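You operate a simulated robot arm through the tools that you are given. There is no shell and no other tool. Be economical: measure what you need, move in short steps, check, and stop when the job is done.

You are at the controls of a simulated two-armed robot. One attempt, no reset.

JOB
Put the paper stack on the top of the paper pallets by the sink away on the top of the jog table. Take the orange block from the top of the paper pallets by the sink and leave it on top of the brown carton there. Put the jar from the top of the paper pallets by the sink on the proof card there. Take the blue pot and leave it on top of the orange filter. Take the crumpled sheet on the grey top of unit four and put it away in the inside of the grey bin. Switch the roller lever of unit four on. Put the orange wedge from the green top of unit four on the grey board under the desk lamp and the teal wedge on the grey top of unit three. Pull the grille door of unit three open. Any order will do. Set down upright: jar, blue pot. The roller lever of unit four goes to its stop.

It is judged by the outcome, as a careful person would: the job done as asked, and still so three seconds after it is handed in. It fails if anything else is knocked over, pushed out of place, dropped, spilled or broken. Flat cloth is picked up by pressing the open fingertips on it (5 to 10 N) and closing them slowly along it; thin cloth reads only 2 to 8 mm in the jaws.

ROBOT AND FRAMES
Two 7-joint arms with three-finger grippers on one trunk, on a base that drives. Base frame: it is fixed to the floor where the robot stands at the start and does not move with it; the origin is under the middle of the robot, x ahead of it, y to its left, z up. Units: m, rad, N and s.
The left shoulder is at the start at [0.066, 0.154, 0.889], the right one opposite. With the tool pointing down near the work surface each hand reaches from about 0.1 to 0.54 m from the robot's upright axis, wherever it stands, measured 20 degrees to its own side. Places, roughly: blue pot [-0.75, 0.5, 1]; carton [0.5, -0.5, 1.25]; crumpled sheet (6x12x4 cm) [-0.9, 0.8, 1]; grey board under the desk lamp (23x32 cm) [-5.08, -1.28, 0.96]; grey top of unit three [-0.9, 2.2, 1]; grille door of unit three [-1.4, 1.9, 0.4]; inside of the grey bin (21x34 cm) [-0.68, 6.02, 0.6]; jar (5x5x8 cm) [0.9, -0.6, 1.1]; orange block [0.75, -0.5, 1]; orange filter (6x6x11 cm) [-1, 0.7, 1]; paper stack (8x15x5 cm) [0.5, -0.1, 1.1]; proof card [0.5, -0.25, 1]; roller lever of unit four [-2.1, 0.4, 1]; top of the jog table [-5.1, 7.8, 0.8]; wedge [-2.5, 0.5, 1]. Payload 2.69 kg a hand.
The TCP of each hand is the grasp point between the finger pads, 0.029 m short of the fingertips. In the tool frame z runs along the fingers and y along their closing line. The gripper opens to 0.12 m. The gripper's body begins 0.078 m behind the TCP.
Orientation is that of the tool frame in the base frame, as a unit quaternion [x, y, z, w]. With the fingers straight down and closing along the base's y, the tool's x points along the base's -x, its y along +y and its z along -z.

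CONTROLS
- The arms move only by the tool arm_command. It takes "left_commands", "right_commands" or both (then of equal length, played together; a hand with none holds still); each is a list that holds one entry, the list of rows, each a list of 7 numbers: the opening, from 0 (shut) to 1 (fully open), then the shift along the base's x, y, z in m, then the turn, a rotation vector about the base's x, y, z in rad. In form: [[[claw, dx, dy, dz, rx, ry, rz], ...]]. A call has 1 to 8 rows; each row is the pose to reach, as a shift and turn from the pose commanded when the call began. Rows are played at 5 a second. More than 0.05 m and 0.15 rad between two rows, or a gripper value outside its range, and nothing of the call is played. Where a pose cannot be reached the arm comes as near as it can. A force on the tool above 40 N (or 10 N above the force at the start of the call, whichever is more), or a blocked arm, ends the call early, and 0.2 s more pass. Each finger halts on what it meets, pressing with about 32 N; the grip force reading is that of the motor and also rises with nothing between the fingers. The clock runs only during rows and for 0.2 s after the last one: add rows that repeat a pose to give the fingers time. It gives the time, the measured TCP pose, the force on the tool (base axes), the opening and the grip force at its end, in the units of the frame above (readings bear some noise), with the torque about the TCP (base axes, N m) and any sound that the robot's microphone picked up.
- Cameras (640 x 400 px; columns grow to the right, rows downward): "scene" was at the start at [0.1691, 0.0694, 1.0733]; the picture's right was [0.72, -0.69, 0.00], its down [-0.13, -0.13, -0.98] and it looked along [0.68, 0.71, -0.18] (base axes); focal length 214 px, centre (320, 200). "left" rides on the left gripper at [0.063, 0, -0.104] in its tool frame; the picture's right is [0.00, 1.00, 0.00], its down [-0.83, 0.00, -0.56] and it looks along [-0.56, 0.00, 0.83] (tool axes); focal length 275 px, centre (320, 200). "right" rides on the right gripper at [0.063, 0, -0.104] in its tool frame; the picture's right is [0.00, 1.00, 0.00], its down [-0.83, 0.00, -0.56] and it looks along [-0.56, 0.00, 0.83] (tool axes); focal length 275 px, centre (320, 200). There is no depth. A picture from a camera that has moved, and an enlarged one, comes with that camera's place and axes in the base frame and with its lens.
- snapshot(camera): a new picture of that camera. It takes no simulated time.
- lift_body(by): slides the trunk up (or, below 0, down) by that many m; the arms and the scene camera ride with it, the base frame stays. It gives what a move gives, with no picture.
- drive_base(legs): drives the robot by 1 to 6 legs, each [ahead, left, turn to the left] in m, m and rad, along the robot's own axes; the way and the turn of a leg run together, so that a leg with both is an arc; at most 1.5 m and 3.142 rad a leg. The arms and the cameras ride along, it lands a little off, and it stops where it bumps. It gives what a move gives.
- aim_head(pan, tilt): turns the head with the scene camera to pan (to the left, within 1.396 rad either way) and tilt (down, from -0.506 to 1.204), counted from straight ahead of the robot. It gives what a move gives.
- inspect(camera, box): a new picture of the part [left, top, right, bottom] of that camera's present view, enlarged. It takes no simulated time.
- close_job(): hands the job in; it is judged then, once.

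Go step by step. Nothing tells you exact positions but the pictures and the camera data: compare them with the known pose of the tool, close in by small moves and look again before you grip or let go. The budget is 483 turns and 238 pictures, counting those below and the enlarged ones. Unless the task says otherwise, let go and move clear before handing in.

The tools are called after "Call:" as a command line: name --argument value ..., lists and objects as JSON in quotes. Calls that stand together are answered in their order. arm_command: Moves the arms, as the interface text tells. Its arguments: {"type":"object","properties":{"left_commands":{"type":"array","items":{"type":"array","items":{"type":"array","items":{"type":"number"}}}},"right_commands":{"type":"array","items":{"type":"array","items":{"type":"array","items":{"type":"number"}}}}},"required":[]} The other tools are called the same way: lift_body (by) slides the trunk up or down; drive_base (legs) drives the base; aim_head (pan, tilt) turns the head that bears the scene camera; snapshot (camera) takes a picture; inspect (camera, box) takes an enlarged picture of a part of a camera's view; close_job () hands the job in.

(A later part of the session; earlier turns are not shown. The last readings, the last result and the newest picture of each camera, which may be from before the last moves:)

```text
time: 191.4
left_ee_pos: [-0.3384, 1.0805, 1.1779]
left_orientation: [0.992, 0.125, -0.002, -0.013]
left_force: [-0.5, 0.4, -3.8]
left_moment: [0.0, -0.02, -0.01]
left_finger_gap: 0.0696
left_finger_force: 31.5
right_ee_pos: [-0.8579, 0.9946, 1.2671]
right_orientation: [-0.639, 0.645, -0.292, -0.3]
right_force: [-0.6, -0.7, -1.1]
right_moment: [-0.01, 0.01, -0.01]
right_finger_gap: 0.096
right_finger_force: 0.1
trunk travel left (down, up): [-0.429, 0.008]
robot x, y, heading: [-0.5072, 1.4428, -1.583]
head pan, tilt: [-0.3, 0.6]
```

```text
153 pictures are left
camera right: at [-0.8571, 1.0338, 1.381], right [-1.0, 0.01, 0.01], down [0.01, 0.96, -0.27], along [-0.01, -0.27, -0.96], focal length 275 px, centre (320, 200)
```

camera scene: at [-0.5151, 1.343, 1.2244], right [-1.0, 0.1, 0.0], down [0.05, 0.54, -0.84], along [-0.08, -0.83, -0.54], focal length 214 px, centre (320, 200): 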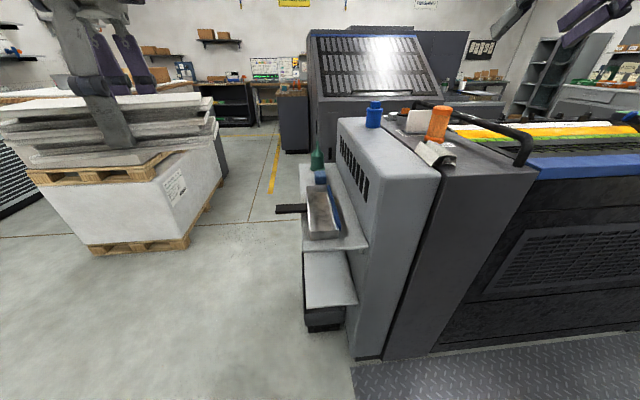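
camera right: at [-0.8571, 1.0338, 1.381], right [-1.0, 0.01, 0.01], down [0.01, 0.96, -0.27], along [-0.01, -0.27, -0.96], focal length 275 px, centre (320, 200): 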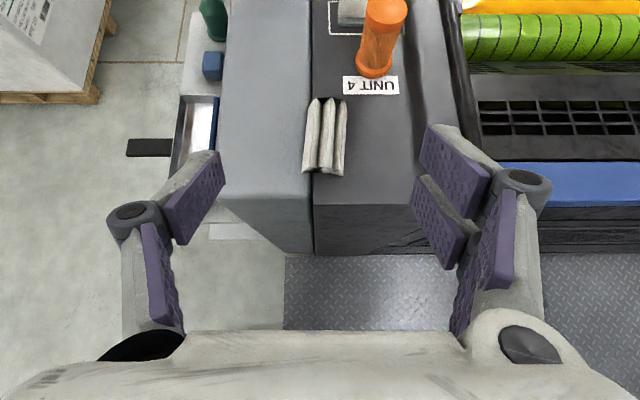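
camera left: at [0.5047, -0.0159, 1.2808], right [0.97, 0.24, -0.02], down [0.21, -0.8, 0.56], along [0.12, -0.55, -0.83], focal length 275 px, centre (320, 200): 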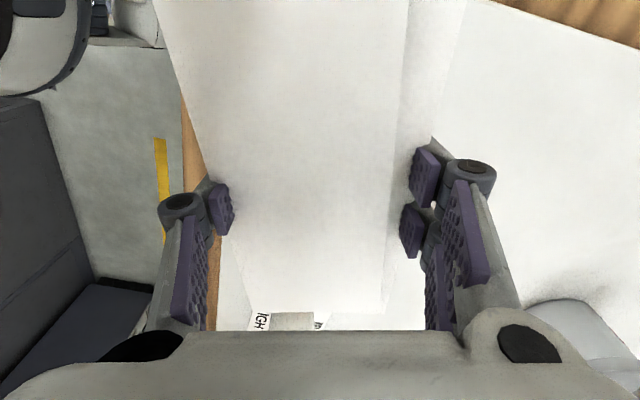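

Excellent view: sheet centre ≈(-0.871,0.833), long in y, and the hand closes along x. Approach above it.

Call:
arm_command --right_commands '[[[0.8, 0.0, -0.03, -0.03, 0, 0, 0], [0.8, -0.005, -0.06, -0.06, 0, 0, 0], [0.8, -0.01, -0.09, -0.09, 0, 0, 0], [0.8, -0.014, -0.12, -0.12, 0, 0, 0], [0.8, -0.014, -0.15, -0.155, 0, 0, 0], [0.8, -0.014, -0.155, -0.16, 0, 0, 0], [0.8, -0.014, -0.155, -0.16, 0, 0, 0]]]'

Call:
snapshot --camera "right"

```text
time: 193.0
left_ee_pos: [-0.3374, 1.0811, 1.1776]
left_orientation: [0.992, 0.126, -0.002, -0.011]
left_force: [-1.7, 0.0, -4.7]
left_moment: [0.01, 0.0, 0.01]
left_finger_gap: 0.0697
left_finger_force: 31.9
right_ee_pos: [-0.8708, 0.843, 1.1055]
right_orientation: [-0.641, 0.643, -0.292, -0.3]
right_force: [0.8, -0.9, 0.9]
right_moment: [0.04, -0.01, -0.01]
right_finger_gap: 0.0961
right_finger_force: 0.1
trunk travel left (down, up): [-0.429, 0.008]
robot x, y, heading: [-0.507, 1.4405, -1.576]
head pan, tilt: [-0.3, 0.6]
```

```text
152 pictures are left
camera right: at [-0.8698, 0.8796, 1.22], right [-1.0, 0.01, 0.01], down [0.0, 0.96, -0.27], along [-0.02, -0.27, -0.96], focal length 275 px, centre (320, 200)
```

right: 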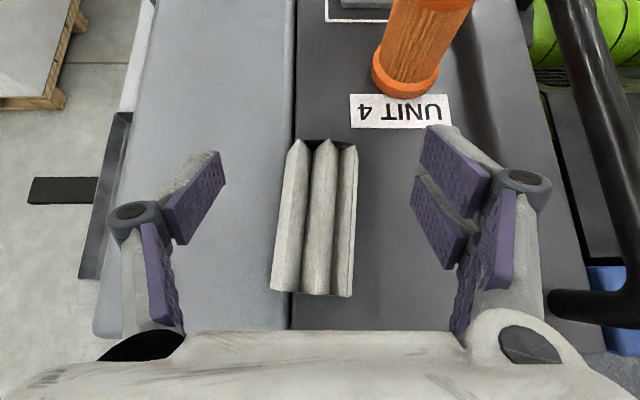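

Aligned. Descend and close.

Call:
arm_command --right_commands '[[[0.8, 0.0, -0.004, -0.03, 0, 0, 0], [0.8, 0, -0.008, -0.055, 0, 0, 0], [0.8, 0, -0.008, -0.068, 0, 0, 0], [0.8, 0, -0.008, -0.074, 0, 0, 0], [0.8, 0, -0.008, -0.074, 0, 0, 0]]]'

Call:
snapshot --camera "right"

```text
time: 194.2
left_ee_pos: [-0.3377, 1.0819, 1.1774]
left_orientation: [0.992, 0.126, -0.002, -0.012]
left_force: [0.4, -0.3, -4.5]
left_moment: [0.0, 0.0, 0.02]
left_finger_gap: 0.0698
left_finger_force: 31.6
right_ee_pos: [-0.8703, 0.8329, 1.0317]
right_orientation: [-0.64, 0.644, -0.291, -0.302]
right_force: [-0.2, 0.0, 2.0]
right_moment: [0.01, 0.1, -0.03]
right_finger_gap: 0.0964
right_finger_force: 0.0
trunk travel left (down, up): [-0.429, 0.008]
robot x, y, heading: [-0.5059, 1.4435, -1.58]
head pan, tilt: [-0.3, 0.6]
```

```text
151 pictures are left
camera right: at [-0.8696, 0.8718, 1.1473], right [-1.0, 0.01, 0.01], down [0.0, 0.96, -0.27], along [-0.02, -0.27, -0.96], focal length 275 px, centre (320, 200)
```

right: 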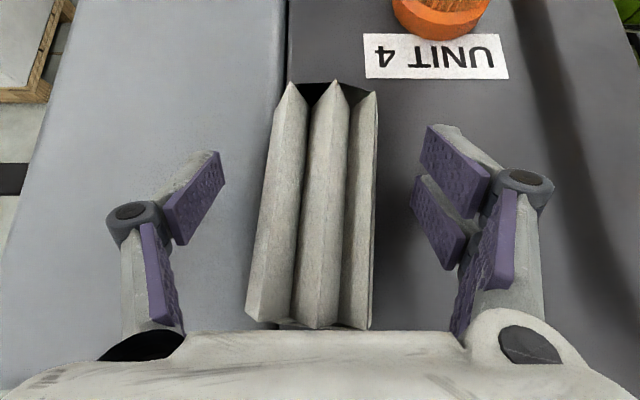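

Call:
arm_command --right_commands '[[[0.6, 0.0, 0, 0, 0, 0, 0], [0.45, 0, 0, 0, 0, 0, 0], [0.35, 0, 0, 0, 0, 0, 0], [0.3, 0, 0, 0.0, 0, 0, 0], [0.3, 0, 0, 0.02, 0, 0, 0], [0.3, 0, 0.02, 0.06, 0, 0, 0], [0.3, 0, 0.04, 0.1, 0, 0, 0], [0.3, 0, 0.06, 0.14, 0, 0, 0]]]'

Call:
snapshot --camera "right"

```text
time: 196.0
left_ee_pos: [-0.3369, 1.0813, 1.1796]
left_orientation: [0.992, 0.125, -0.002, -0.011]
left_force: [-0.8, -0.4, -2.8]
left_moment: [-0.04, 0.0, 0.01]
left_finger_gap: 0.0696
left_finger_force: 32.2
right_ee_pos: [-0.8711, 0.8963, 1.1733]
right_orientation: [-0.64, 0.644, -0.292, -0.301]
right_force: [-0.3, 0.3, 0.5]
right_moment: [-0.04, -0.01, 0.01]
right_finger_gap: 0.0568
right_finger_force: 32.3
trunk travel left (down, up): [-0.429, 0.008]
robot x, y, heading: [-0.5074, 1.4453, -1.578]
head pan, tilt: [-0.3, 0.6]
```

```text
150 pictures are left
camera right: at [-0.8706, 0.9347, 1.2882], right [-1.0, 0.01, 0.01], down [0.0, 0.96, -0.27], along [-0.02, -0.27, -0.96], focal length 275 px, centre (320, 200)
```

right: 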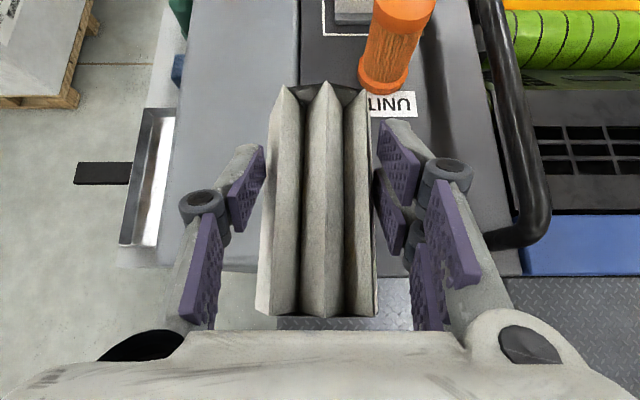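

Got the sheet. Leave the aisle, turn to +y and drive toward the bin.

Call:
drive_base --legs '[[0, 0.95, 0], [0, 0, 1.6], [0, 0, 1.55], [1.2, 0, 0]]'

Call:
aim_head --pan 0.3 --tilt 0.3

Call:
snapshot --camera "scene"

```text
time: 217.2
left_ee_pos: [0.4019, 2.9927, 1.1784]
left_orientation: [-0.094, 0.995, -0.012, 0.003]
left_force: [-1.0, 0.7, -3.8]
left_moment: [-0.05, 0.0, -0.02]
left_finger_gap: 0.0694
left_finger_force: 32.3
right_ee_pos: [0.9473, 3.143, 1.1739]
right_orientation: [0.664, 0.618, 0.311, -0.282]
right_force: [0.3, 0.1, 0.1]
right_moment: [-0.01, 0.01, 0.01]
right_finger_gap: 0.0568
right_finger_force: 31.8
trunk travel left (down, up): [-0.429, 0.008]
robot x, y, heading: [0.5454, 2.621, 1.503]
head pan, tilt: [-0.3, 0.6]
```

```text
time: 218.2
left_ee_pos: [0.4026, 2.9921, 1.178]
left_orientation: [-0.093, 0.996, -0.013, 0.002]
left_force: [0.5, 0.2, -4.7]
left_moment: [0.0, 0.01, 0.01]
left_finger_gap: 0.0698
left_finger_force: 32.1
right_ee_pos: [0.9465, 3.1435, 1.1728]
right_orientation: [0.664, 0.619, 0.311, -0.282]
right_force: [-0.1, -0.8, -0.2]
right_moment: [0.02, -0.02, 0.02]
right_finger_gap: 0.057
right_finger_force: 32.2
trunk travel left (down, up): [-0.429, 0.008]
robot x, y, heading: [0.5448, 2.6219, 1.498]
head pan, tilt: [0.3, 0.3]
```

```text
149 pictures are left
camera scene: at [0.5295, 2.7266, 1.2496], right [0.97, 0.22, 0.0], down [0.07, -0.29, -0.96], along [-0.21, 0.93, -0.3], focal length 214 px, centre (320, 200)
```

scene: 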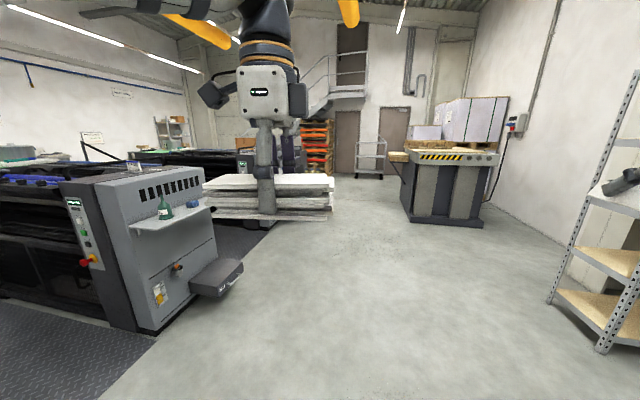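

Call:
drive_base --legs '[[0, 0, 0.1], [1.5, 0, 0], [0.5, 0, 0]]'

Call:
aim_head --pan 0.8 --tilt 0.4

Call:
snapshot --camera "scene"

Call:
snapshot --camera "left"

```text
time: 228.7
left_ee_pos: [0.3385, 4.9787, 1.1783]
left_orientation: [-0.141, 0.99, -0.012, 0.002]
left_force: [0.5, 0.4, -4.5]
left_moment: [-0.07, 0.01, 0.0]
left_finger_gap: 0.0696
left_finger_force: 32.0
right_ee_pos: [0.8657, 5.1798, 1.1729]
right_orientation: [0.635, 0.649, 0.298, -0.296]
right_force: [-0.9, 0.4, -1.3]
right_moment: [-0.01, -0.02, 0.04]
right_finger_gap: 0.0568
right_finger_force: 32.0
trunk travel left (down, up): [-0.429, 0.008]
robot x, y, heading: [0.5203, 4.6232, 1.591]
head pan, tilt: [0.3, 0.3]
```

```text
time: 229.6
left_ee_pos: [0.3391, 4.978, 1.1778]
left_orientation: [-0.14, 0.99, -0.011, 0.003]
left_force: [0.5, -0.9, -5.2]
left_moment: [-0.04, 0.03, -0.01]
left_finger_gap: 0.0699
left_finger_force: 31.9
right_ee_pos: [0.8662, 5.1794, 1.172]
right_orientation: [0.634, 0.649, 0.298, -0.296]
right_force: [-0.5, 0.0, 0.1]
right_moment: [-0.02, 0.02, 0.02]
right_finger_gap: 0.0568
right_finger_force: 32.4
trunk travel left (down, up): [-0.429, 0.008]
robot x, y, heading: [0.5184, 4.6211, 1.595]
head pan, tilt: [0.799, 0.4]
```

```text
148 pictures are left
camera scene: at [0.4524, 4.6995, 1.2404], right [0.68, 0.73, 0.0], down [0.28, -0.27, -0.92], along [-0.67, 0.63, -0.39], focal length 214 px, centre (320, 200)
```

scene: 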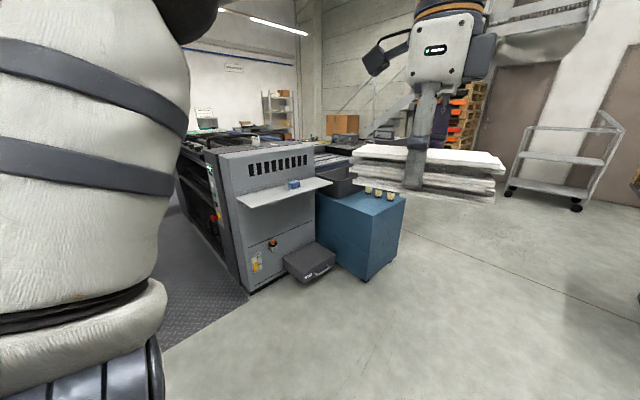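

```text
147 pictures are left
camera left: at [0.2772, 4.9629, 1.2828], right [-0.27, 0.96, -0.02], down [0.8, 0.24, 0.56], along [0.54, 0.13, -0.83], focal length 275 px, centre (320, 200)
```

left: 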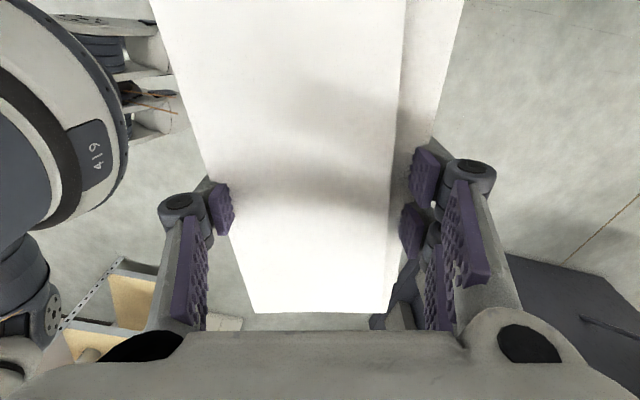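

Call:
inspect --camera "scene" --box '[280, 120, 480, 290]'

```text
2.35 times, centred on (380, 205) of scene
camera zoom: at [0.4524, 4.6995, 1.2404], right [0.68, 0.73, 0.0], down [0.28, -0.27, -0.92], along [-0.67, 0.63, -0.39], focal length 505 px, centre (179, 188)
```

zoom: 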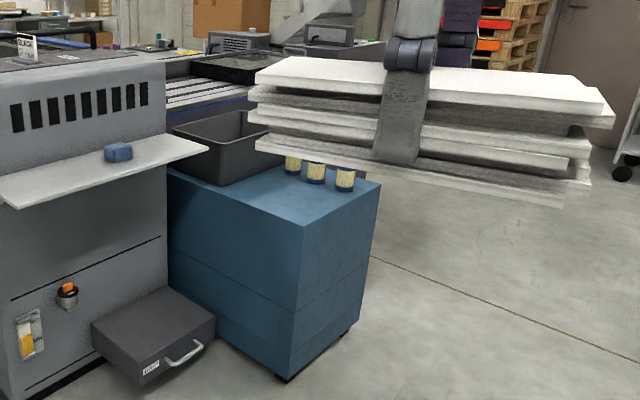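

The grey bin sits on the blue cabinet (top z≈0.57) near (-0.68,6.02). Drive up alongside and turn to face it.

Call:
drive_base --legs '[[1.12, 0, 0], [0, 0, 1.546], [0.4, 0, 0]]'

Call:
aim_head --pan -0.2 --tilt 0.8

Call:
snapshot --camera "scene"

Call:
snapshot --camera "right"

```text
time: 241.1
left_ee_pos: [-0.2648, 5.538, 1.1784]
left_orientation: [0.792, -0.611, 0.007, -0.009]
left_force: [-1.0, -0.2, -3.9]
left_moment: [0.01, 0.0, 0.03]
left_finger_gap: 0.0699
left_finger_force: 32.0
right_ee_pos: [-0.4533, 6.0703, 1.1735]
right_orientation: [0.001, 0.908, 0.006, -0.419]
right_force: [-0.7, 0.6, -0.5]
right_moment: [-0.02, 0.0, 0.0]
right_finger_gap: 0.0568
right_finger_force: 32.0
trunk travel left (down, up): [-0.429, 0.008]
robot x, y, heading: [0.0966, 5.7108, 3.132]
head pan, tilt: [0.799, 0.4]
```

```text
time: 242.3
left_ee_pos: [-0.2639, 5.5378, 1.1777]
left_orientation: [0.792, -0.611, 0.006, -0.01]
left_force: [-0.5, -0.5, -3.6]
left_moment: [0.0, -0.02, -0.01]
left_finger_gap: 0.0695
left_finger_force: 32.1
right_ee_pos: [-0.4523, 6.07, 1.1731]
right_orientation: [0.0, 0.908, 0.006, -0.419]
right_force: [0.0, 0.1, -0.2]
right_moment: [0.02, 0.0, -0.03]
right_finger_gap: 0.0568
right_finger_force: 31.7
trunk travel left (down, up): [-0.429, 0.008]
robot x, y, heading: [0.0964, 5.7074, 3.134]
head pan, tilt: [-0.201, 0.799]
```

```text
145 pictures are left
camera scene: at [0.0064, 5.7275, 1.2054], right [0.2, 0.98, 0.0], down [0.7, -0.14, -0.7], along [-0.68, 0.14, -0.72], focal length 214 px, centre (320, 200)
```

scene: 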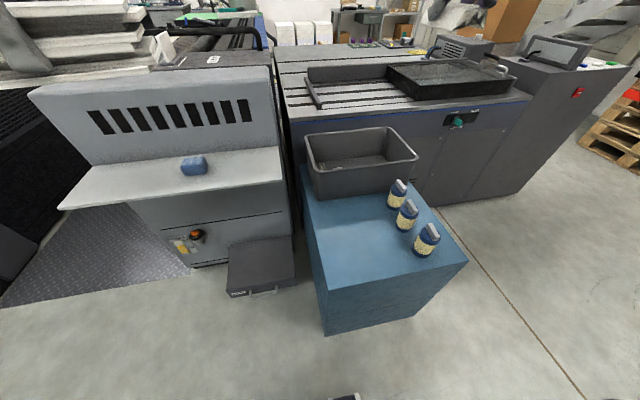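

```text
144 pictures are left
camera right: at [-0.4157, 6.069, 1.2878], right [0.0, 1.0, 0.01], down [0.96, 0.0, -0.27], along [-0.27, 0.01, -0.96], focal length 275 px, centre (320, 200)
```

right: 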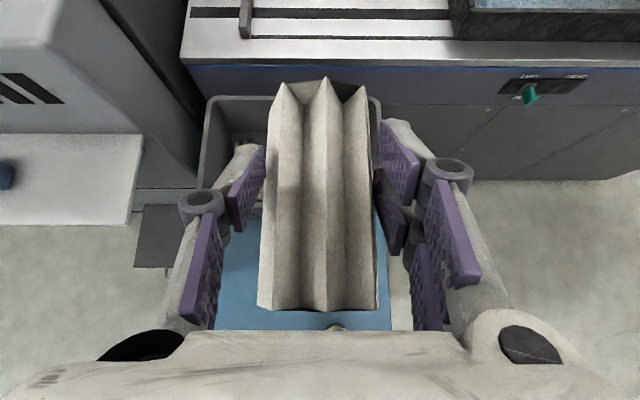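

Bin centre ≈(-0.72,6.03), rim z≈0.72. Moving 6 cm closer and lowering the trunk 0.15.

Call:
drive_base --legs '[[0.06, 0, 0]]'

Call:
lift_body --by -0.15

Call:
arm_command --right_commands '[[[0.3, -0.04, -0.01, -0.01, 0, 0, 0], [0.3, -0.08, -0.02, -0.02, 0, 0, 0], [0.3, -0.12, -0.03, -0.04, 0, 0, 0], [0.3, -0.16, -0.03, -0.06, 0, 0, 0], [0.3, -0.19, -0.03, -0.09, 0, 0, 0], [0.3, -0.19, -0.03, -0.1, 0, 0, 0]]]'

Call:
snapshot --camera "right"

Call:
snapshot --camera "scene"

```text
time: 243.3
left_ee_pos: [-0.3258, 5.538, 1.1777]
left_orientation: [0.792, -0.61, 0.006, -0.011]
left_force: [-0.8, 0.1, -3.9]
left_moment: [0.0, -0.04, 0.01]
left_finger_gap: 0.0696
left_finger_force: 32.3
right_ee_pos: [-0.5156, 6.0699, 1.1724]
right_orientation: [0.0, 0.908, 0.006, -0.42]
right_force: [-1.0, -0.4, 0.0]
right_moment: [-0.01, -0.03, 0.01]
right_finger_gap: 0.0567
right_finger_force: 32.2
trunk travel left (down, up): [-0.429, 0.008]
robot x, y, heading: [0.0362, 5.7071, 3.137]
head pan, tilt: [-0.201, 0.799]
```

```text
time: 245.1
left_ee_pos: [-0.3505, 5.5362, 0.989]
left_orientation: [0.791, -0.608, 0.054, -0.046]
left_force: [-0.3, 0.0, -3.3]
left_moment: [0.0, 0.03, 0.0]
left_finger_gap: 0.07
left_finger_force: 32.4
right_ee_pos: [-0.5169, 6.0706, 1.0189]
right_orientation: [0.0, 0.91, 0.005, -0.414]
right_force: [0.7, 0.9, 0.7]
right_moment: [0.02, -0.04, 0.01]
right_finger_gap: 0.0567
right_finger_force: 32.2
trunk travel left (down, up): [-0.279, 0.158]
robot x, y, heading: [0.039, 5.7099, 3.137]
head pan, tilt: [-0.201, 0.799]
```

```text
time: 246.5
left_ee_pos: [-0.3518, 5.5377, 0.9888]
left_orientation: [0.791, -0.608, 0.055, -0.047]
left_force: [-1.0, -1.2, -3.1]
left_moment: [0.01, 0.04, 0.01]
left_finger_gap: 0.07
left_finger_force: 32.1
right_ee_pos: [-0.7069, 6.043, 0.9206]
right_orientation: [0.001, 0.91, 0.006, -0.415]
right_force: [0.1, -0.3, -0.4]
right_moment: [0.0, 0.02, 0.0]
right_finger_gap: 0.0572
right_finger_force: 32.1
trunk travel left (down, up): [-0.279, 0.158]
robot x, y, heading: [0.0357, 5.7121, 3.14]
head pan, tilt: [-0.201, 0.799]
```

```text
143 pictures are left
camera right: at [-0.6712, 6.0414, 1.0352], right [0.0, 1.0, 0.01], down [0.96, 0.0, -0.26], along [-0.26, 0.01, -0.96], focal length 275 px, centre (320, 200)
```

right: 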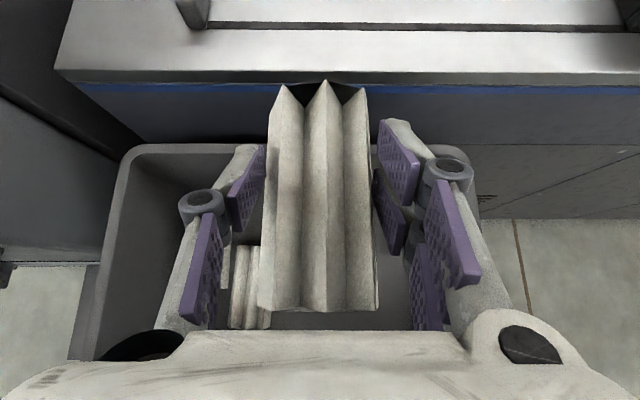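

```text
142 pictures are left
camera scene: at [-0.1399, 5.7278, 1.0379], right [0.2, 0.98, 0.0], down [0.7, -0.14, -0.7], along [-0.68, 0.14, -0.72], focal length 214 px, centre (320, 200)
```

scene: 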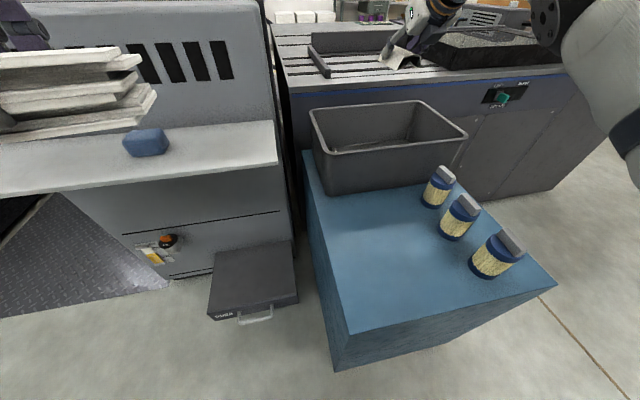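

Over the bin. Lower the sheet into it.

Call:
arm_command --right_commands '[[[0.3, 0, 0, -0.05, 0, 0, 0], [0.3, 0, 0, -0.1, 0, 0, 0], [0.3, 0, 0, -0.15, 0, 0, 0], [0.3, 0, 0, -0.19, 0, 0, 0], [0.3, 0, 0, -0.22, 0, 0, 0], [0.3, 0, 0, -0.24, 0, 0, 0]]]'

Call:
snapshot --camera "right"

Call:
snapshot --camera "scene"

```text
time: 247.9
left_ee_pos: [-0.351, 5.5374, 0.9879]
left_orientation: [0.79, -0.608, 0.055, -0.047]
left_force: [-0.6, 0.6, -4.6]
left_moment: [0.01, -0.03, 0.01]
left_finger_gap: 0.0697
left_finger_force: 32.2
right_ee_pos: [-0.7076, 6.0431, 0.6788]
right_orientation: [0.0, 0.91, 0.005, -0.415]
right_force: [0.0, 0.1, -1.2]
right_moment: [-0.02, 0.0, -0.03]
right_finger_gap: 0.0569
right_finger_force: 32.0
trunk travel left (down, up): [-0.279, 0.158]
robot x, y, heading: [0.0349, 5.7095, 3.138]
head pan, tilt: [-0.201, 0.799]
```

```text
141 pictures are left
camera right: at [-0.6719, 6.0421, 0.794], right [0.0, 1.0, 0.01], down [0.96, 0.0, -0.26], along [-0.26, 0.01, -0.96], focal length 275 px, centre (320, 200)
```

right: 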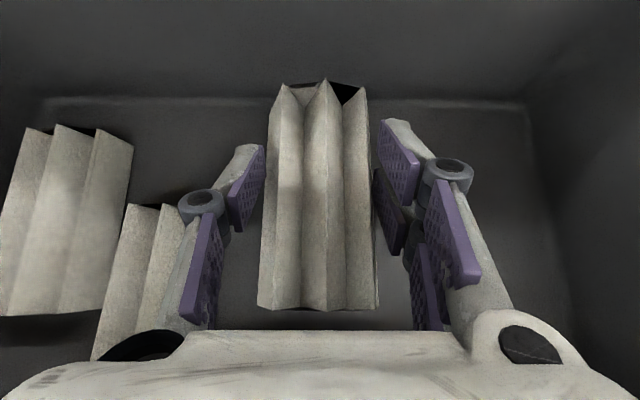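

```text
140 pictures are left
camera scene: at [-0.1402, 5.728, 1.0378], right [0.2, 0.98, 0.0], down [0.7, -0.14, -0.7], along [-0.68, 0.14, -0.72], focal length 214 px, centre (320, 200)
```

scene: 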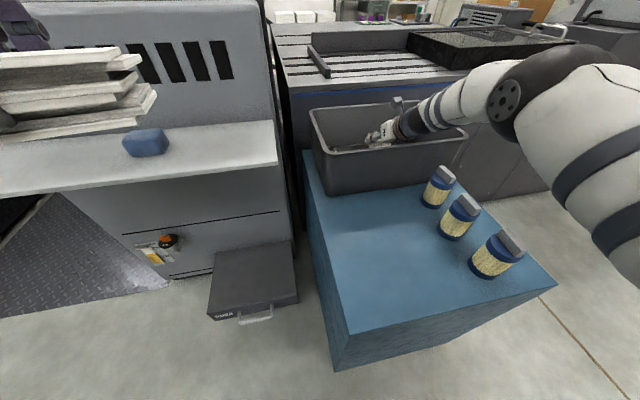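

Inside the bin. Lower a little more until contact, then release.

Call:
arm_command --right_commands '[[[0.3, 0, 0, -0.015, 0, 0, 0], [0.3, 0, 0, -0.03, 0, 0, 0], [0.3, 0, 0, -0.04, 0, 0, 0]]]'

```text
time: 248.4
left_ee_pos: [-0.3525, 5.5373, 0.9879]
left_orientation: [0.79, -0.609, 0.055, -0.046]
left_force: [0.2, 0.2, -3.6]
left_moment: [0.0, -0.03, -0.01]
left_finger_gap: 0.0698
left_finger_force: 32.3
right_ee_pos: [-0.7143, 6.0444, 0.6665]
right_orientation: [0.001, 0.905, 0.007, -0.425]
right_force: [-3.2, 1.0, 6.4]
right_moment: [-0.09, -1.25, 0.14]
right_finger_gap: 0.0568
right_finger_force: 31.4
trunk travel left (down, up): [-0.279, 0.158]
robot x, y, heading: [0.0372, 5.7086, 3.138]
head pan, tilt: [-0.201, 0.799]
stopped in row 2 (right hand): the force on the tool passed its limit at 50 N (the readings are from after the stop); the commanded pose is now the measured one
```

Call:
arm_command --right_commands '[[[0.3, 0, 0, 0.008, 0, 0, 0], [0.5, 0, 0, 0.008, 0, 0, 0], [0.65, 0, 0, 0.008, 0, 0, 0], [0.65, 0, 0, 0.05, 0, 0, 0], [0.65, 0, 0, 0.1, 0, 0, 0], [0.65, 0, 0, 0.15, 0, 0, 0], [0.65, 0, 0, 0.2, 0, 0, 0], [0.65, 0, 0, 0.25, 0, 0, 0]]]'

Call:
snapshot --camera "right"

Call:
snapshot --camera "left"

```text
time: 250.2
left_ee_pos: [-0.3504, 5.5377, 0.9875]
left_orientation: [0.79, -0.609, 0.055, -0.046]
left_force: [0.0, -0.6, -4.3]
left_moment: [0.03, 0.0, 0.0]
left_finger_gap: 0.0698
left_finger_force: 31.7
right_ee_pos: [-0.7125, 6.0394, 0.9171]
right_orientation: [0.0, 0.906, 0.007, -0.423]
right_force: [0.7, 0.5, 0.1]
right_moment: [0.0, 0.02, -0.02]
right_finger_gap: 0.078
right_finger_force: 0.0
trunk travel left (down, up): [-0.279, 0.158]
robot x, y, heading: [0.0366, 5.7117, 3.143]
head pan, tilt: [-0.201, 0.799]
```

```text
139 pictures are left
camera right: at [-0.6737, 6.0374, 1.0305], right [0.0, 1.0, 0.02], down [0.96, 0.0, -0.28], along [-0.28, 0.02, -0.96], focal length 275 px, centre (320, 200)
```

right: 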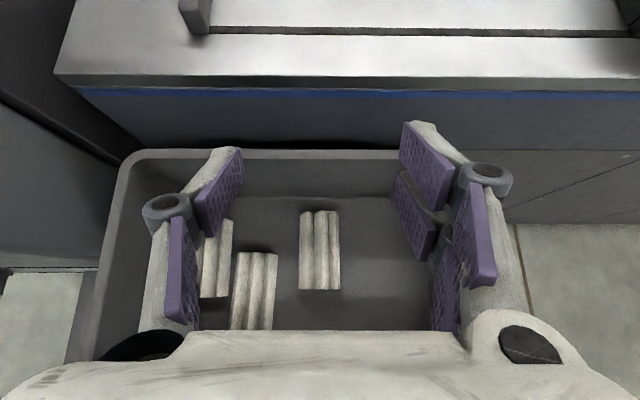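

```text
138 pictures are left
camera left: at [-0.3506, 5.4759, 1.0942], right [-0.96, -0.25, -0.14], down [-0.29, 0.8, 0.53], along [-0.02, 0.54, -0.84], focal length 275 px, centre (320, 200)
```

left: 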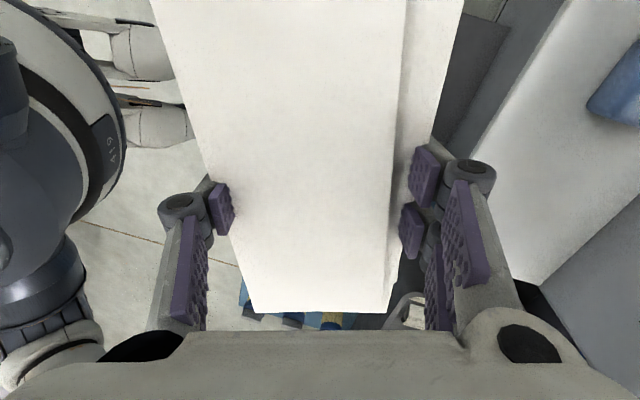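

Sheet is in the bin. Back off, raise the trunk, and look towards the jog table.

Call:
drive_base --legs '[[-0.5, 0, 0]]'

Call:
lift_body --by 0.1

Call:
drive_base --legs '[[0, -1.2, 0]]'

Call:
aim_head --pan -0.2 --tilt 0.4

Call:
snapshot --camera "scene"

```text
time: 253.2
left_ee_pos: [0.1484, 5.5351, 0.9884]
left_orientation: [0.793, -0.605, 0.054, -0.046]
left_force: [0.6, -0.2, -4.9]
left_moment: [0.0, -0.02, 0.03]
left_finger_gap: 0.0697
left_finger_force: 32.3
right_ee_pos: [-0.2178, 6.0321, 0.9159]
right_orientation: [-0.005, 0.906, 0.004, -0.423]
right_force: [-0.1, 0.5, 0.2]
right_moment: [0.03, -0.02, 0.0]
right_finger_gap: 0.0782
right_finger_force: 0.0
trunk travel left (down, up): [-0.279, 0.158]
robot x, y, heading: [0.534, 5.7075, -3.134]
head pan, tilt: [-0.201, 0.799]
```

```text
time: 254.5
left_ee_pos: [0.1478, 5.5358, 1.0867]
left_orientation: [0.793, -0.605, 0.056, -0.047]
left_force: [-0.4, -0.5, -4.0]
left_moment: [0.02, -0.03, -0.03]
left_finger_gap: 0.0699
left_finger_force: 31.2
right_ee_pos: [-0.2111, 6.0324, 1.044]
right_orientation: [-0.004, 0.898, 0.005, -0.44]
right_force: [-0.3, -0.3, 0.0]
right_moment: [-0.05, -0.01, 0.01]
right_finger_gap: 0.0782
right_finger_force: 0.1
trunk travel left (down, up): [-0.379, 0.058]
robot x, y, heading: [0.5337, 5.7105, -3.134]
head pan, tilt: [-0.201, 0.799]
```

```text
time: 263.6
left_ee_pos: [0.1451, 6.6857, 1.0873]
left_orientation: [0.789, -0.61, 0.055, -0.046]
left_force: [-0.2, 0.7, -4.0]
left_moment: [-0.01, 0.01, 0.03]
left_finger_gap: 0.0694
left_finger_force: 32.3
right_ee_pos: [-0.2064, 7.1864, 1.046]
right_orientation: [0.001, 0.897, 0.008, -0.441]
right_force: [0.4, -0.3, 0.9]
right_moment: [0.04, -0.06, 0.02]
right_finger_gap: 0.0782
right_finger_force: 0.0
trunk travel left (down, up): [-0.379, 0.058]
robot x, y, heading: [0.5332, 6.8568, 3.136]
head pan, tilt: [-0.201, 0.799]
```

```text
time: 264.4
left_ee_pos: [0.1449, 6.6845, 1.0889]
left_orientation: [0.79, -0.609, 0.054, -0.046]
left_force: [0.3, -0.4, -3.3]
left_moment: [0.01, 0.01, -0.01]
left_finger_gap: 0.0697
left_finger_force: 31.8
right_ee_pos: [-0.2065, 7.1871, 1.046]
right_orientation: [0.001, 0.897, 0.007, -0.442]
right_force: [-0.1, -0.3, -0.4]
right_moment: [0.01, -0.01, -0.01]
right_finger_gap: 0.0779
right_finger_force: 0.0
trunk travel left (down, up): [-0.379, 0.058]
robot x, y, heading: [0.535, 6.8542, 3.137]
head pan, tilt: [-0.201, 0.4]
```

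```text
137 pictures are left
camera scene: at [0.3826, 6.8765, 1.1825], right [0.21, 0.98, 0.0], down [0.38, -0.08, -0.92], along [-0.9, 0.19, -0.39], focal length 214 px, centre (320, 200)
```

scene: 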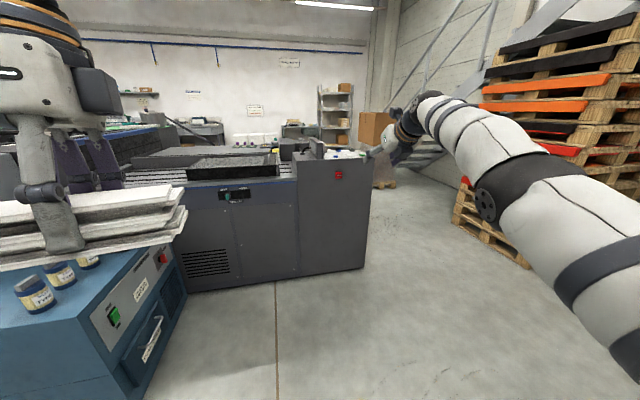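

The passage between the delivery end (y≈7.5) and the pallet stack (y≈8.75) is ~1.2 m. I'll tuck in the right arm and level the stack before passing.

Call:
arm_command --right_commands '[[[0.65, 0.05, -0.01, 0.0, 0, 0, 0], [0.65, 0.1, -0.02, 0, 0, 0, 0], [0.65, 0.15, -0.03, 0, 0, 0, 0], [0.65, 0.2, -0.04, 0, 0, 0, 0], [0.65, 0.25, -0.05, 0, 0, 0, 0]]]' --left_commands '[[[0.4, 0, 0, 0, 0.0, -0.03, 0], [0.4, 0, 0, 0, 0.0, -0.06, 0], [0.4, 0, 0, 0, 0, -0.09, 0], [0.4, 0, 0, 0, 0, -0.12, 0], [0.4, 0, 0, 0, 0, -0.14, 0]]]'

Call:
aim_head --pan -0.6 --tilt 0.5

Call:
snapshot --camera "scene"

```text
refused: row 1 steps farther than a row can; nothing moved
```

```text
time: 265.3
left_ee_pos: [0.1443, 6.6844, 1.0887]
left_orientation: [0.79, -0.609, 0.054, -0.045]
left_force: [-0.7, -0.3, -4.0]
left_moment: [0.02, 0.02, 0.02]
left_finger_gap: 0.0699
left_finger_force: 32.2
right_ee_pos: [-0.2064, 7.1865, 1.0465]
right_orientation: [0.002, 0.897, 0.008, -0.441]
right_force: [-0.1, 0.5, -0.2]
right_moment: [0.03, 0.0, 0.02]
right_finger_gap: 0.0781
right_finger_force: 0.1
trunk travel left (down, up): [-0.379, 0.058]
robot x, y, heading: [0.5318, 6.8541, 3.133]
head pan, tilt: [-0.6, 0.499]
```

```text
136 pictures are left
camera scene: at [0.3985, 6.9093, 1.1734], right [0.57, 0.82, 0.0], down [0.39, -0.27, -0.88], along [-0.72, 0.5, -0.48], focal length 214 px, centre (320, 200)
```

scene: 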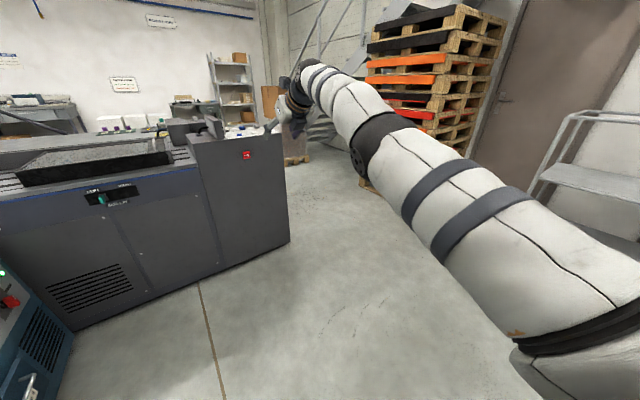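

Call:
arm_command --right_commands '[[[0.65, 0.04, -0.01, 0.0, 0, 0, 0], [0.65, 0.08, -0.02, 0, 0, 0, 0], [0.65, 0.12, -0.03, 0, 0, 0, 0], [0.65, 0.16, -0.04, 0, 0, 0, 0], [0.65, 0.2, -0.05, 0, 0, 0, 0]]]' --left_commands '[[[0.4, 0, 0, 0, 0.0, 0.03, 0], [0.4, 0, 0, 0, 0.0, 0.06, 0], [0.4, 0, 0, 0, 0, 0.09, 0], [0.4, 0, 0, 0, 0, 0.12, 0], [0.4, 0, 0, 0, 0, 0.14, 0]]]'

Call:
drive_base --legs '[[0, -1.15, 0]]'

Call:
aim_head --pan -0.1 --tilt 0.4

Call:
snapshot --camera "scene"

```text
time: 266.5
left_ee_pos: [0.1434, 6.6856, 1.0879]
left_orientation: [0.791, -0.612, 0.001, -0.004]
left_force: [-0.8, 0.0, -3.2]
left_moment: [0.0, -0.02, 0.0]
left_finger_gap: 0.0697
left_finger_force: 31.6
right_ee_pos: [-0.184, 7.1663, 1.1099]
right_orientation: [0.002, 0.897, 0.008, -0.441]
right_force: [-0.2, 0.0, 0.2]
right_moment: [0.0, 0.02, 0.0]
right_finger_gap: 0.0778
right_finger_force: 0.0
right hand out of reach, approached as far as the arm can: row 1, 2, 3, 4, 5
trunk travel left (down, up): [-0.379, 0.058]
robot x, y, heading: [0.5341, 6.8536, 3.133]
head pan, tilt: [-0.6, 0.499]
```

```text
time: 275.8
left_ee_pos: [0.1525, 7.8597, 1.088]
left_orientation: [0.791, -0.612, 0.0, -0.004]
left_force: [0.4, -1.2, -4.6]
left_moment: [0.0, 0.03, 0.01]
left_finger_gap: 0.0695
left_finger_force: 31.9
right_ee_pos: [-0.1752, 8.3431, 1.1109]
right_orientation: [0.002, 0.897, 0.008, -0.441]
right_force: [0.3, -0.4, 0.9]
right_moment: [0.03, 0.02, 0.02]
right_finger_gap: 0.078
right_finger_force: 0.1
trunk travel left (down, up): [-0.379, 0.058]
robot x, y, heading: [0.5418, 8.0287, 3.135]
head pan, tilt: [-0.6, 0.499]
```

```text
time: 276.7
left_ee_pos: [0.1518, 7.861, 1.0877]
left_orientation: [0.791, -0.612, -0.001, -0.003]
left_force: [0.0, -0.5, -3.7]
left_moment: [-0.01, 0.0, 0.0]
left_finger_gap: 0.0696
left_finger_force: 32.2
right_ee_pos: [-0.1757, 8.3431, 1.1106]
right_orientation: [0.002, 0.897, 0.008, -0.441]
right_force: [-0.1, 0.7, -0.2]
right_moment: [-0.02, 0.01, 0.0]
right_finger_gap: 0.0781
right_finger_force: 0.1
trunk travel left (down, up): [-0.379, 0.058]
robot x, y, heading: [0.5357, 8.0284, 3.135]
head pan, tilt: [-0.099, 0.4]
```

```text
135 pictures are left
camera scene: at [0.3891, 8.0423, 1.1825], right [0.11, 0.99, 0.0], down [0.39, -0.04, -0.92], along [-0.92, 0.1, -0.39], focal length 214 px, centre (320, 200)
```

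scene: 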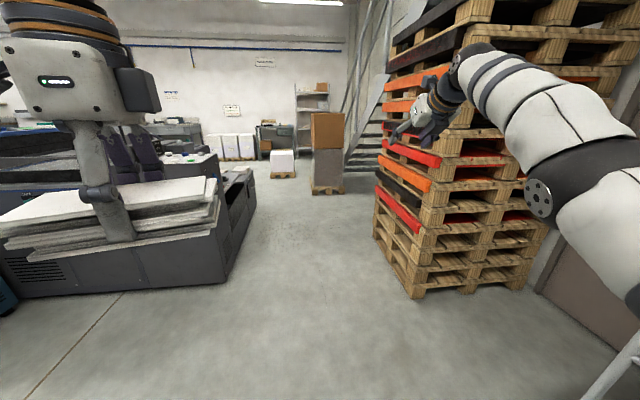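

The passage looks fine. Drive through to x≈-1.2 and look.

Call:
drive_base --legs '[[1.4, 0, 0], [0.4, 0.1, 0]]'

Call:
snapshot --camera "scene"

```text
time: 285.9
left_ee_pos: [-1.6534, 7.7381, 1.0883]
left_orientation: [0.797, -0.604, 0.0, -0.004]
left_force: [-0.5, -0.2, -3.7]
left_moment: [0.0, -0.01, -0.01]
left_finger_gap: 0.0696
left_finger_force: 32.3
right_ee_pos: [-1.9918, 8.2122, 1.1105]
right_orientation: [-0.008, 0.898, 0.003, -0.441]
right_force: [0.7, -0.1, 0.5]
right_moment: [0.03, -0.01, -0.01]
right_finger_gap: 0.0781
right_finger_force: 0.0
trunk travel left (down, up): [-0.379, 0.058]
robot x, y, heading: [-1.2658, 7.9155, -3.127]
head pan, tilt: [-0.099, 0.4]
```

```text
134 pictures are left
camera scene: at [-1.4211, 7.925, 1.1825], right [0.08, 1.0, 0.0], down [0.39, -0.03, -0.92], along [-0.92, 0.08, -0.39], focal length 214 px, centre (320, 200)
```

scene: 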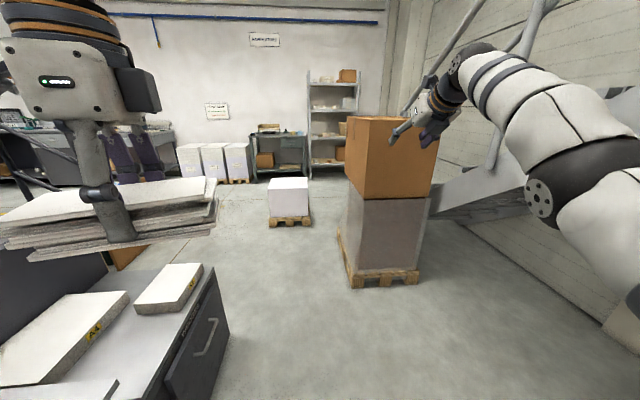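

The carton stack on the right is close. Bring the right hand inward, then shift left a bit.

Call:
arm_command --right_commands '[[[0.65, -0.01, -0.04, 0.0, 0, 0, 0], [0.65, -0.02, -0.08, 0, 0, 0, 0], [0.65, -0.02, -0.12, 0, 0, 0, 0], [0.65, -0.02, -0.16, 0, 0, 0, 0]]]'

Call:
drive_base --legs '[[0, 0.1, 0]]'

Call:
aim_head --pan -0.3 --tilt 0.6

Call:
snapshot --camera "scene"

```text
time: 286.9
left_ee_pos: [-1.6535, 7.7379, 1.0871]
left_orientation: [0.798, -0.603, 0.0, -0.004]
left_force: [-0.5, 0.0, -3.1]
left_moment: [0.02, -0.01, 0.0]
left_finger_gap: 0.0695
left_finger_force: 32.1
right_ee_pos: [-1.9958, 8.0717, 1.1021]
right_orientation: [-0.008, 0.898, 0.003, -0.44]
right_force: [0.1, -0.6, -0.3]
right_moment: [0.0, -0.01, 0.05]
right_finger_gap: 0.0778
right_finger_force: 0.1
right hand out of reach, approached as far as the arm can: row 1, 2, 3, 4
trunk travel left (down, up): [-0.379, 0.058]
robot x, y, heading: [-1.2703, 7.9168, -3.129]
head pan, tilt: [-0.099, 0.4]
```

```text
time: 288.3
left_ee_pos: [-1.6521, 7.6379, 1.0883]
left_orientation: [0.798, -0.603, 0.0, -0.004]
left_force: [0.4, -0.2, -3.9]
left_moment: [0.02, -0.03, -0.02]
left_finger_gap: 0.0696
left_finger_force: 32.0
right_ee_pos: [-1.9937, 7.9718, 1.103]
right_orientation: [-0.008, 0.897, 0.003, -0.442]
right_force: [1.5, -0.2, 0.5]
right_moment: [0.02, 0.04, -0.04]
right_finger_gap: 0.0781
right_finger_force: 0.2
trunk travel left (down, up): [-0.379, 0.058]
robot x, y, heading: [-1.2666, 7.8174, -3.127]
head pan, tilt: [-0.099, 0.4]
```

```text
time: 289.0
left_ee_pos: [-1.6523, 7.6398, 1.0878]
left_orientation: [0.797, -0.604, 0.0, -0.004]
left_force: [-0.4, -0.5, -3.7]
left_moment: [-0.01, -0.01, 0.02]
left_finger_gap: 0.0696
left_finger_force: 31.6
right_ee_pos: [-1.9934, 7.9721, 1.1025]
right_orientation: [-0.007, 0.897, 0.003, -0.441]
right_force: [0.4, -0.4, -0.6]
right_moment: [0.05, 0.0, 0.02]
right_finger_gap: 0.0779
right_finger_force: 0.2
trunk travel left (down, up): [-0.379, 0.058]
robot x, y, heading: [-1.2668, 7.8146, -3.124]
head pan, tilt: [-0.3, 0.6]
```

```text
133 pictures are left
camera scene: at [-1.4117, 7.8429, 1.1644], right [0.28, 0.96, 0.0], down [0.54, -0.16, -0.83], along [-0.79, 0.23, -0.56], focal length 214 px, centre (320, 200)
```

scene: 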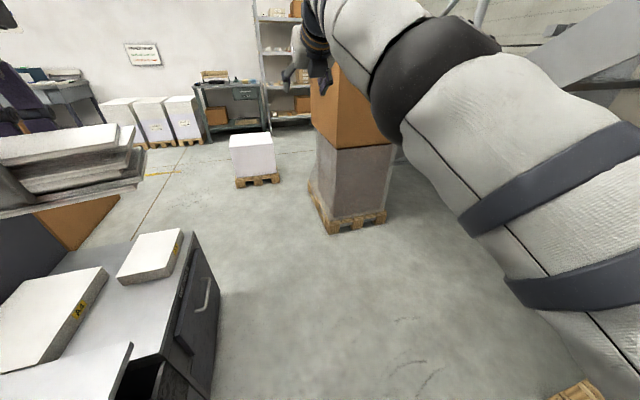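

Call:
drive_base --legs '[[0.8, 0, 0]]'

Call:
aim_head --pan 0.4 --tilt 0.5

Call:
snapshot --camera "scene"

```text
time: 293.3
left_ee_pos: [-2.4509, 7.627, 1.0879]
left_orientation: [0.797, -0.604, 0.0, -0.004]
left_force: [0.1, 0.3, -3.4]
left_moment: [0.01, 0.02, -0.01]
left_finger_gap: 0.07
left_finger_force: 31.8
right_ee_pos: [-2.7907, 7.9648, 1.103]
right_orientation: [-0.007, 0.897, 0.004, -0.441]
right_force: [0.6, 0.4, 0.1]
right_moment: [-0.01, 0.02, -0.03]
right_finger_gap: 0.0782
right_finger_force: 0.0
trunk travel left (down, up): [-0.379, 0.058]
robot x, y, heading: [-2.0649, 7.8062, -3.132]
head pan, tilt: [-0.3, 0.6]
```

```text
time: 294.4
left_ee_pos: [-2.4503, 7.6288, 1.0871]
left_orientation: [0.797, -0.604, -0.001, -0.004]
left_force: [0.3, 0.7, -3.9]
left_moment: [0.03, 0.01, -0.02]
left_finger_gap: 0.0695
left_finger_force: 31.9
right_ee_pos: [-2.7919, 7.9643, 1.1025]
right_orientation: [-0.007, 0.897, 0.004, -0.441]
right_force: [0.8, -1.0, 0.3]
right_moment: [-0.05, 0.01, -0.03]
right_finger_gap: 0.0779
right_finger_force: 0.1
trunk travel left (down, up): [-0.379, 0.058]
robot x, y, heading: [-2.0623, 7.8047, -3.129]
head pan, tilt: [0.4, 0.499]
```

```text
132 pictures are left
camera scene: at [-2.2081, 7.7707, 1.1734], right [-0.4, 0.92, 0.0], down [0.44, 0.19, -0.88], along [-0.8, -0.35, -0.48], focal length 214 px, centre (320, 200)
```

scene: 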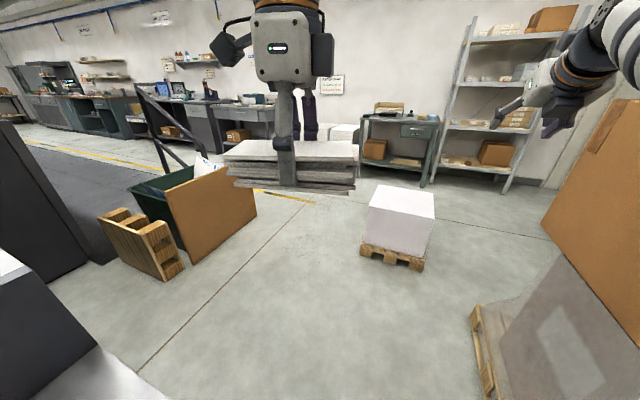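

Call:
inspect --camera "scene" --box '[330, 70, 490, 200]'

```text
3.08 times, centred on (410, 135) of scene
camera zoom: at [-2.2081, 7.7707, 1.1734], right [-0.4, 0.92, 0.0], down [0.44, 0.19, -0.88], along [-0.8, -0.35, -0.48], focal length 660 px, centre (43, 400)
```

zoom: 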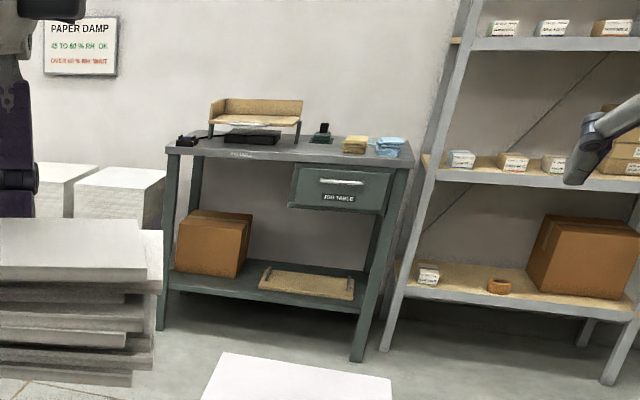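

That's the jog table, at about (-5.1,7.9). Route: ahead, then left around the white paper pallet, then ahead.

Call:
drive_base --legs '[[0.75, 0, 0], [0.2, 0.78, 0], [1.0, 0, 0]]'

Call:
aim_head --pan -0.3 --tilt 0.4

Call:
snapshot --camera "scene"

```text
time: 309.2
left_ee_pos: [-4.3935, 6.7971, 1.0885]
left_orientation: [0.804, -0.594, -0.001, -0.004]
left_force: [0.3, -0.9, -4.4]
left_moment: [-0.03, -0.01, -0.02]
left_finger_gap: 0.0697
left_finger_force: 31.5
right_ee_pos: [-4.7432, 7.1245, 1.1021]
right_orientation: [-0.017, 0.897, -0.001, -0.441]
right_force: [0.3, 0.6, 0.4]
right_moment: [0.03, 0.03, 0.01]
right_finger_gap: 0.0779
right_finger_force: 0.0
trunk travel left (down, up): [-0.379, 0.058]
robot x, y, heading: [-4.0101, 6.983, -3.108]
head pan, tilt: [0.4, 0.499]
```

```text
time: 310.3
left_ee_pos: [-4.3948, 6.7992, 1.0872]
left_orientation: [0.804, -0.594, -0.001, -0.004]
left_force: [0.3, 0.4, -3.4]
left_moment: [-0.01, -0.02, 0.0]
left_finger_gap: 0.0699
left_finger_force: 32.0
right_ee_pos: [-4.7439, 7.125, 1.1035]
right_orientation: [-0.018, 0.897, -0.002, -0.442]
right_force: [-0.8, -0.4, -0.6]
right_moment: [0.01, -0.01, 0.02]
right_finger_gap: 0.0779
right_finger_force: 0.1
trunk travel left (down, up): [-0.379, 0.058]
robot x, y, heading: [-4.0123, 6.985, -3.104]
head pan, tilt: [-0.3, 0.4]
```

```text
130 pictures are left
camera scene: at [-4.1624, 7.0088, 1.1825], right [0.26, 0.97, 0.0], down [0.38, -0.1, -0.92], along [-0.89, 0.24, -0.39], focal length 214 px, centre (320, 200)
```

scene: 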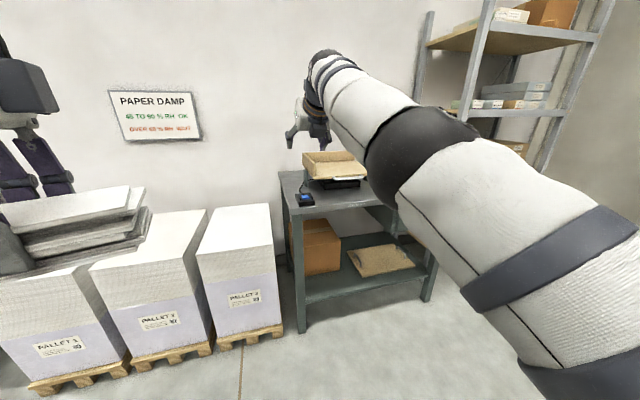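

Table front x≈-5.0, y 7.13–8.0. Strafe right to face its middle and look down onto it.

Call:
drive_base --legs '[[0.15, -0.72, 0]]'

Call:
aim_head --pan 0.0 --tilt 0.5

Call:
snapshot --camera "scene"

Call:
snapshot --camera "right"

```text
time: 316.2
left_ee_pos: [-4.5672, 7.5109, 1.0871]
left_orientation: [0.801, -0.599, -0.001, -0.004]
left_force: [0.3, 0.1, -4.0]
left_moment: [-0.02, -0.03, 0.01]
left_finger_gap: 0.0696
left_finger_force: 32.2
right_ee_pos: [-4.913, 7.8423, 1.1028]
right_orientation: [-0.014, 0.897, 0.001, -0.442]
right_force: [-0.5, -0.9, 0.8]
right_moment: [0.01, 0.0, -0.01]
right_finger_gap: 0.0777
right_finger_force: 0.0
trunk travel left (down, up): [-0.379, 0.058]
robot x, y, heading: [-4.1864, 7.6927, -3.115]
head pan, tilt: [-0.3, 0.4]
```

```text
time: 317.0
left_ee_pos: [-4.5677, 7.5117, 1.0879]
left_orientation: [0.801, -0.599, 0.0, -0.004]
left_force: [-0.5, -0.1, -3.2]
left_moment: [0.01, 0.01, -0.01]
left_finger_gap: 0.0696
left_finger_force: 32.0
right_ee_pos: [-4.9145, 7.8408, 1.1028]
right_orientation: [-0.014, 0.897, 0.0, -0.441]
right_force: [-0.4, 0.7, -0.3]
right_moment: [-0.03, -0.01, -0.03]
right_finger_gap: 0.078
right_finger_force: 0.0
trunk travel left (down, up): [-0.379, 0.058]
robot x, y, heading: [-4.1842, 7.6932, -3.114]
head pan, tilt: [0.0, 0.499]
```

```text
129 pictures are left
camera scene: at [-4.3352, 7.6918, 1.1734], right [-0.03, 1.0, 0.0], down [0.48, 0.01, -0.88], along [-0.88, -0.02, -0.48], focal length 214 px, centre (320, 200)
```

scene: 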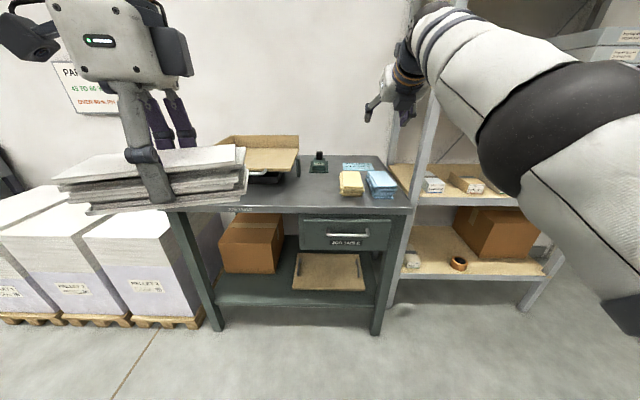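

```text
128 pictures are left
camera right: at [-4.8703, 7.8415, 1.2154], right [-0.03, 1.0, 0.02], down [0.95, 0.03, -0.32], along [-0.32, 0.01, -0.95], focal length 275 px, centre (320, 200)
```

right: 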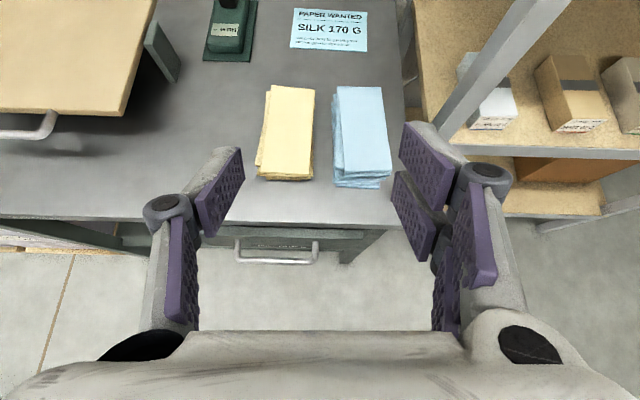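

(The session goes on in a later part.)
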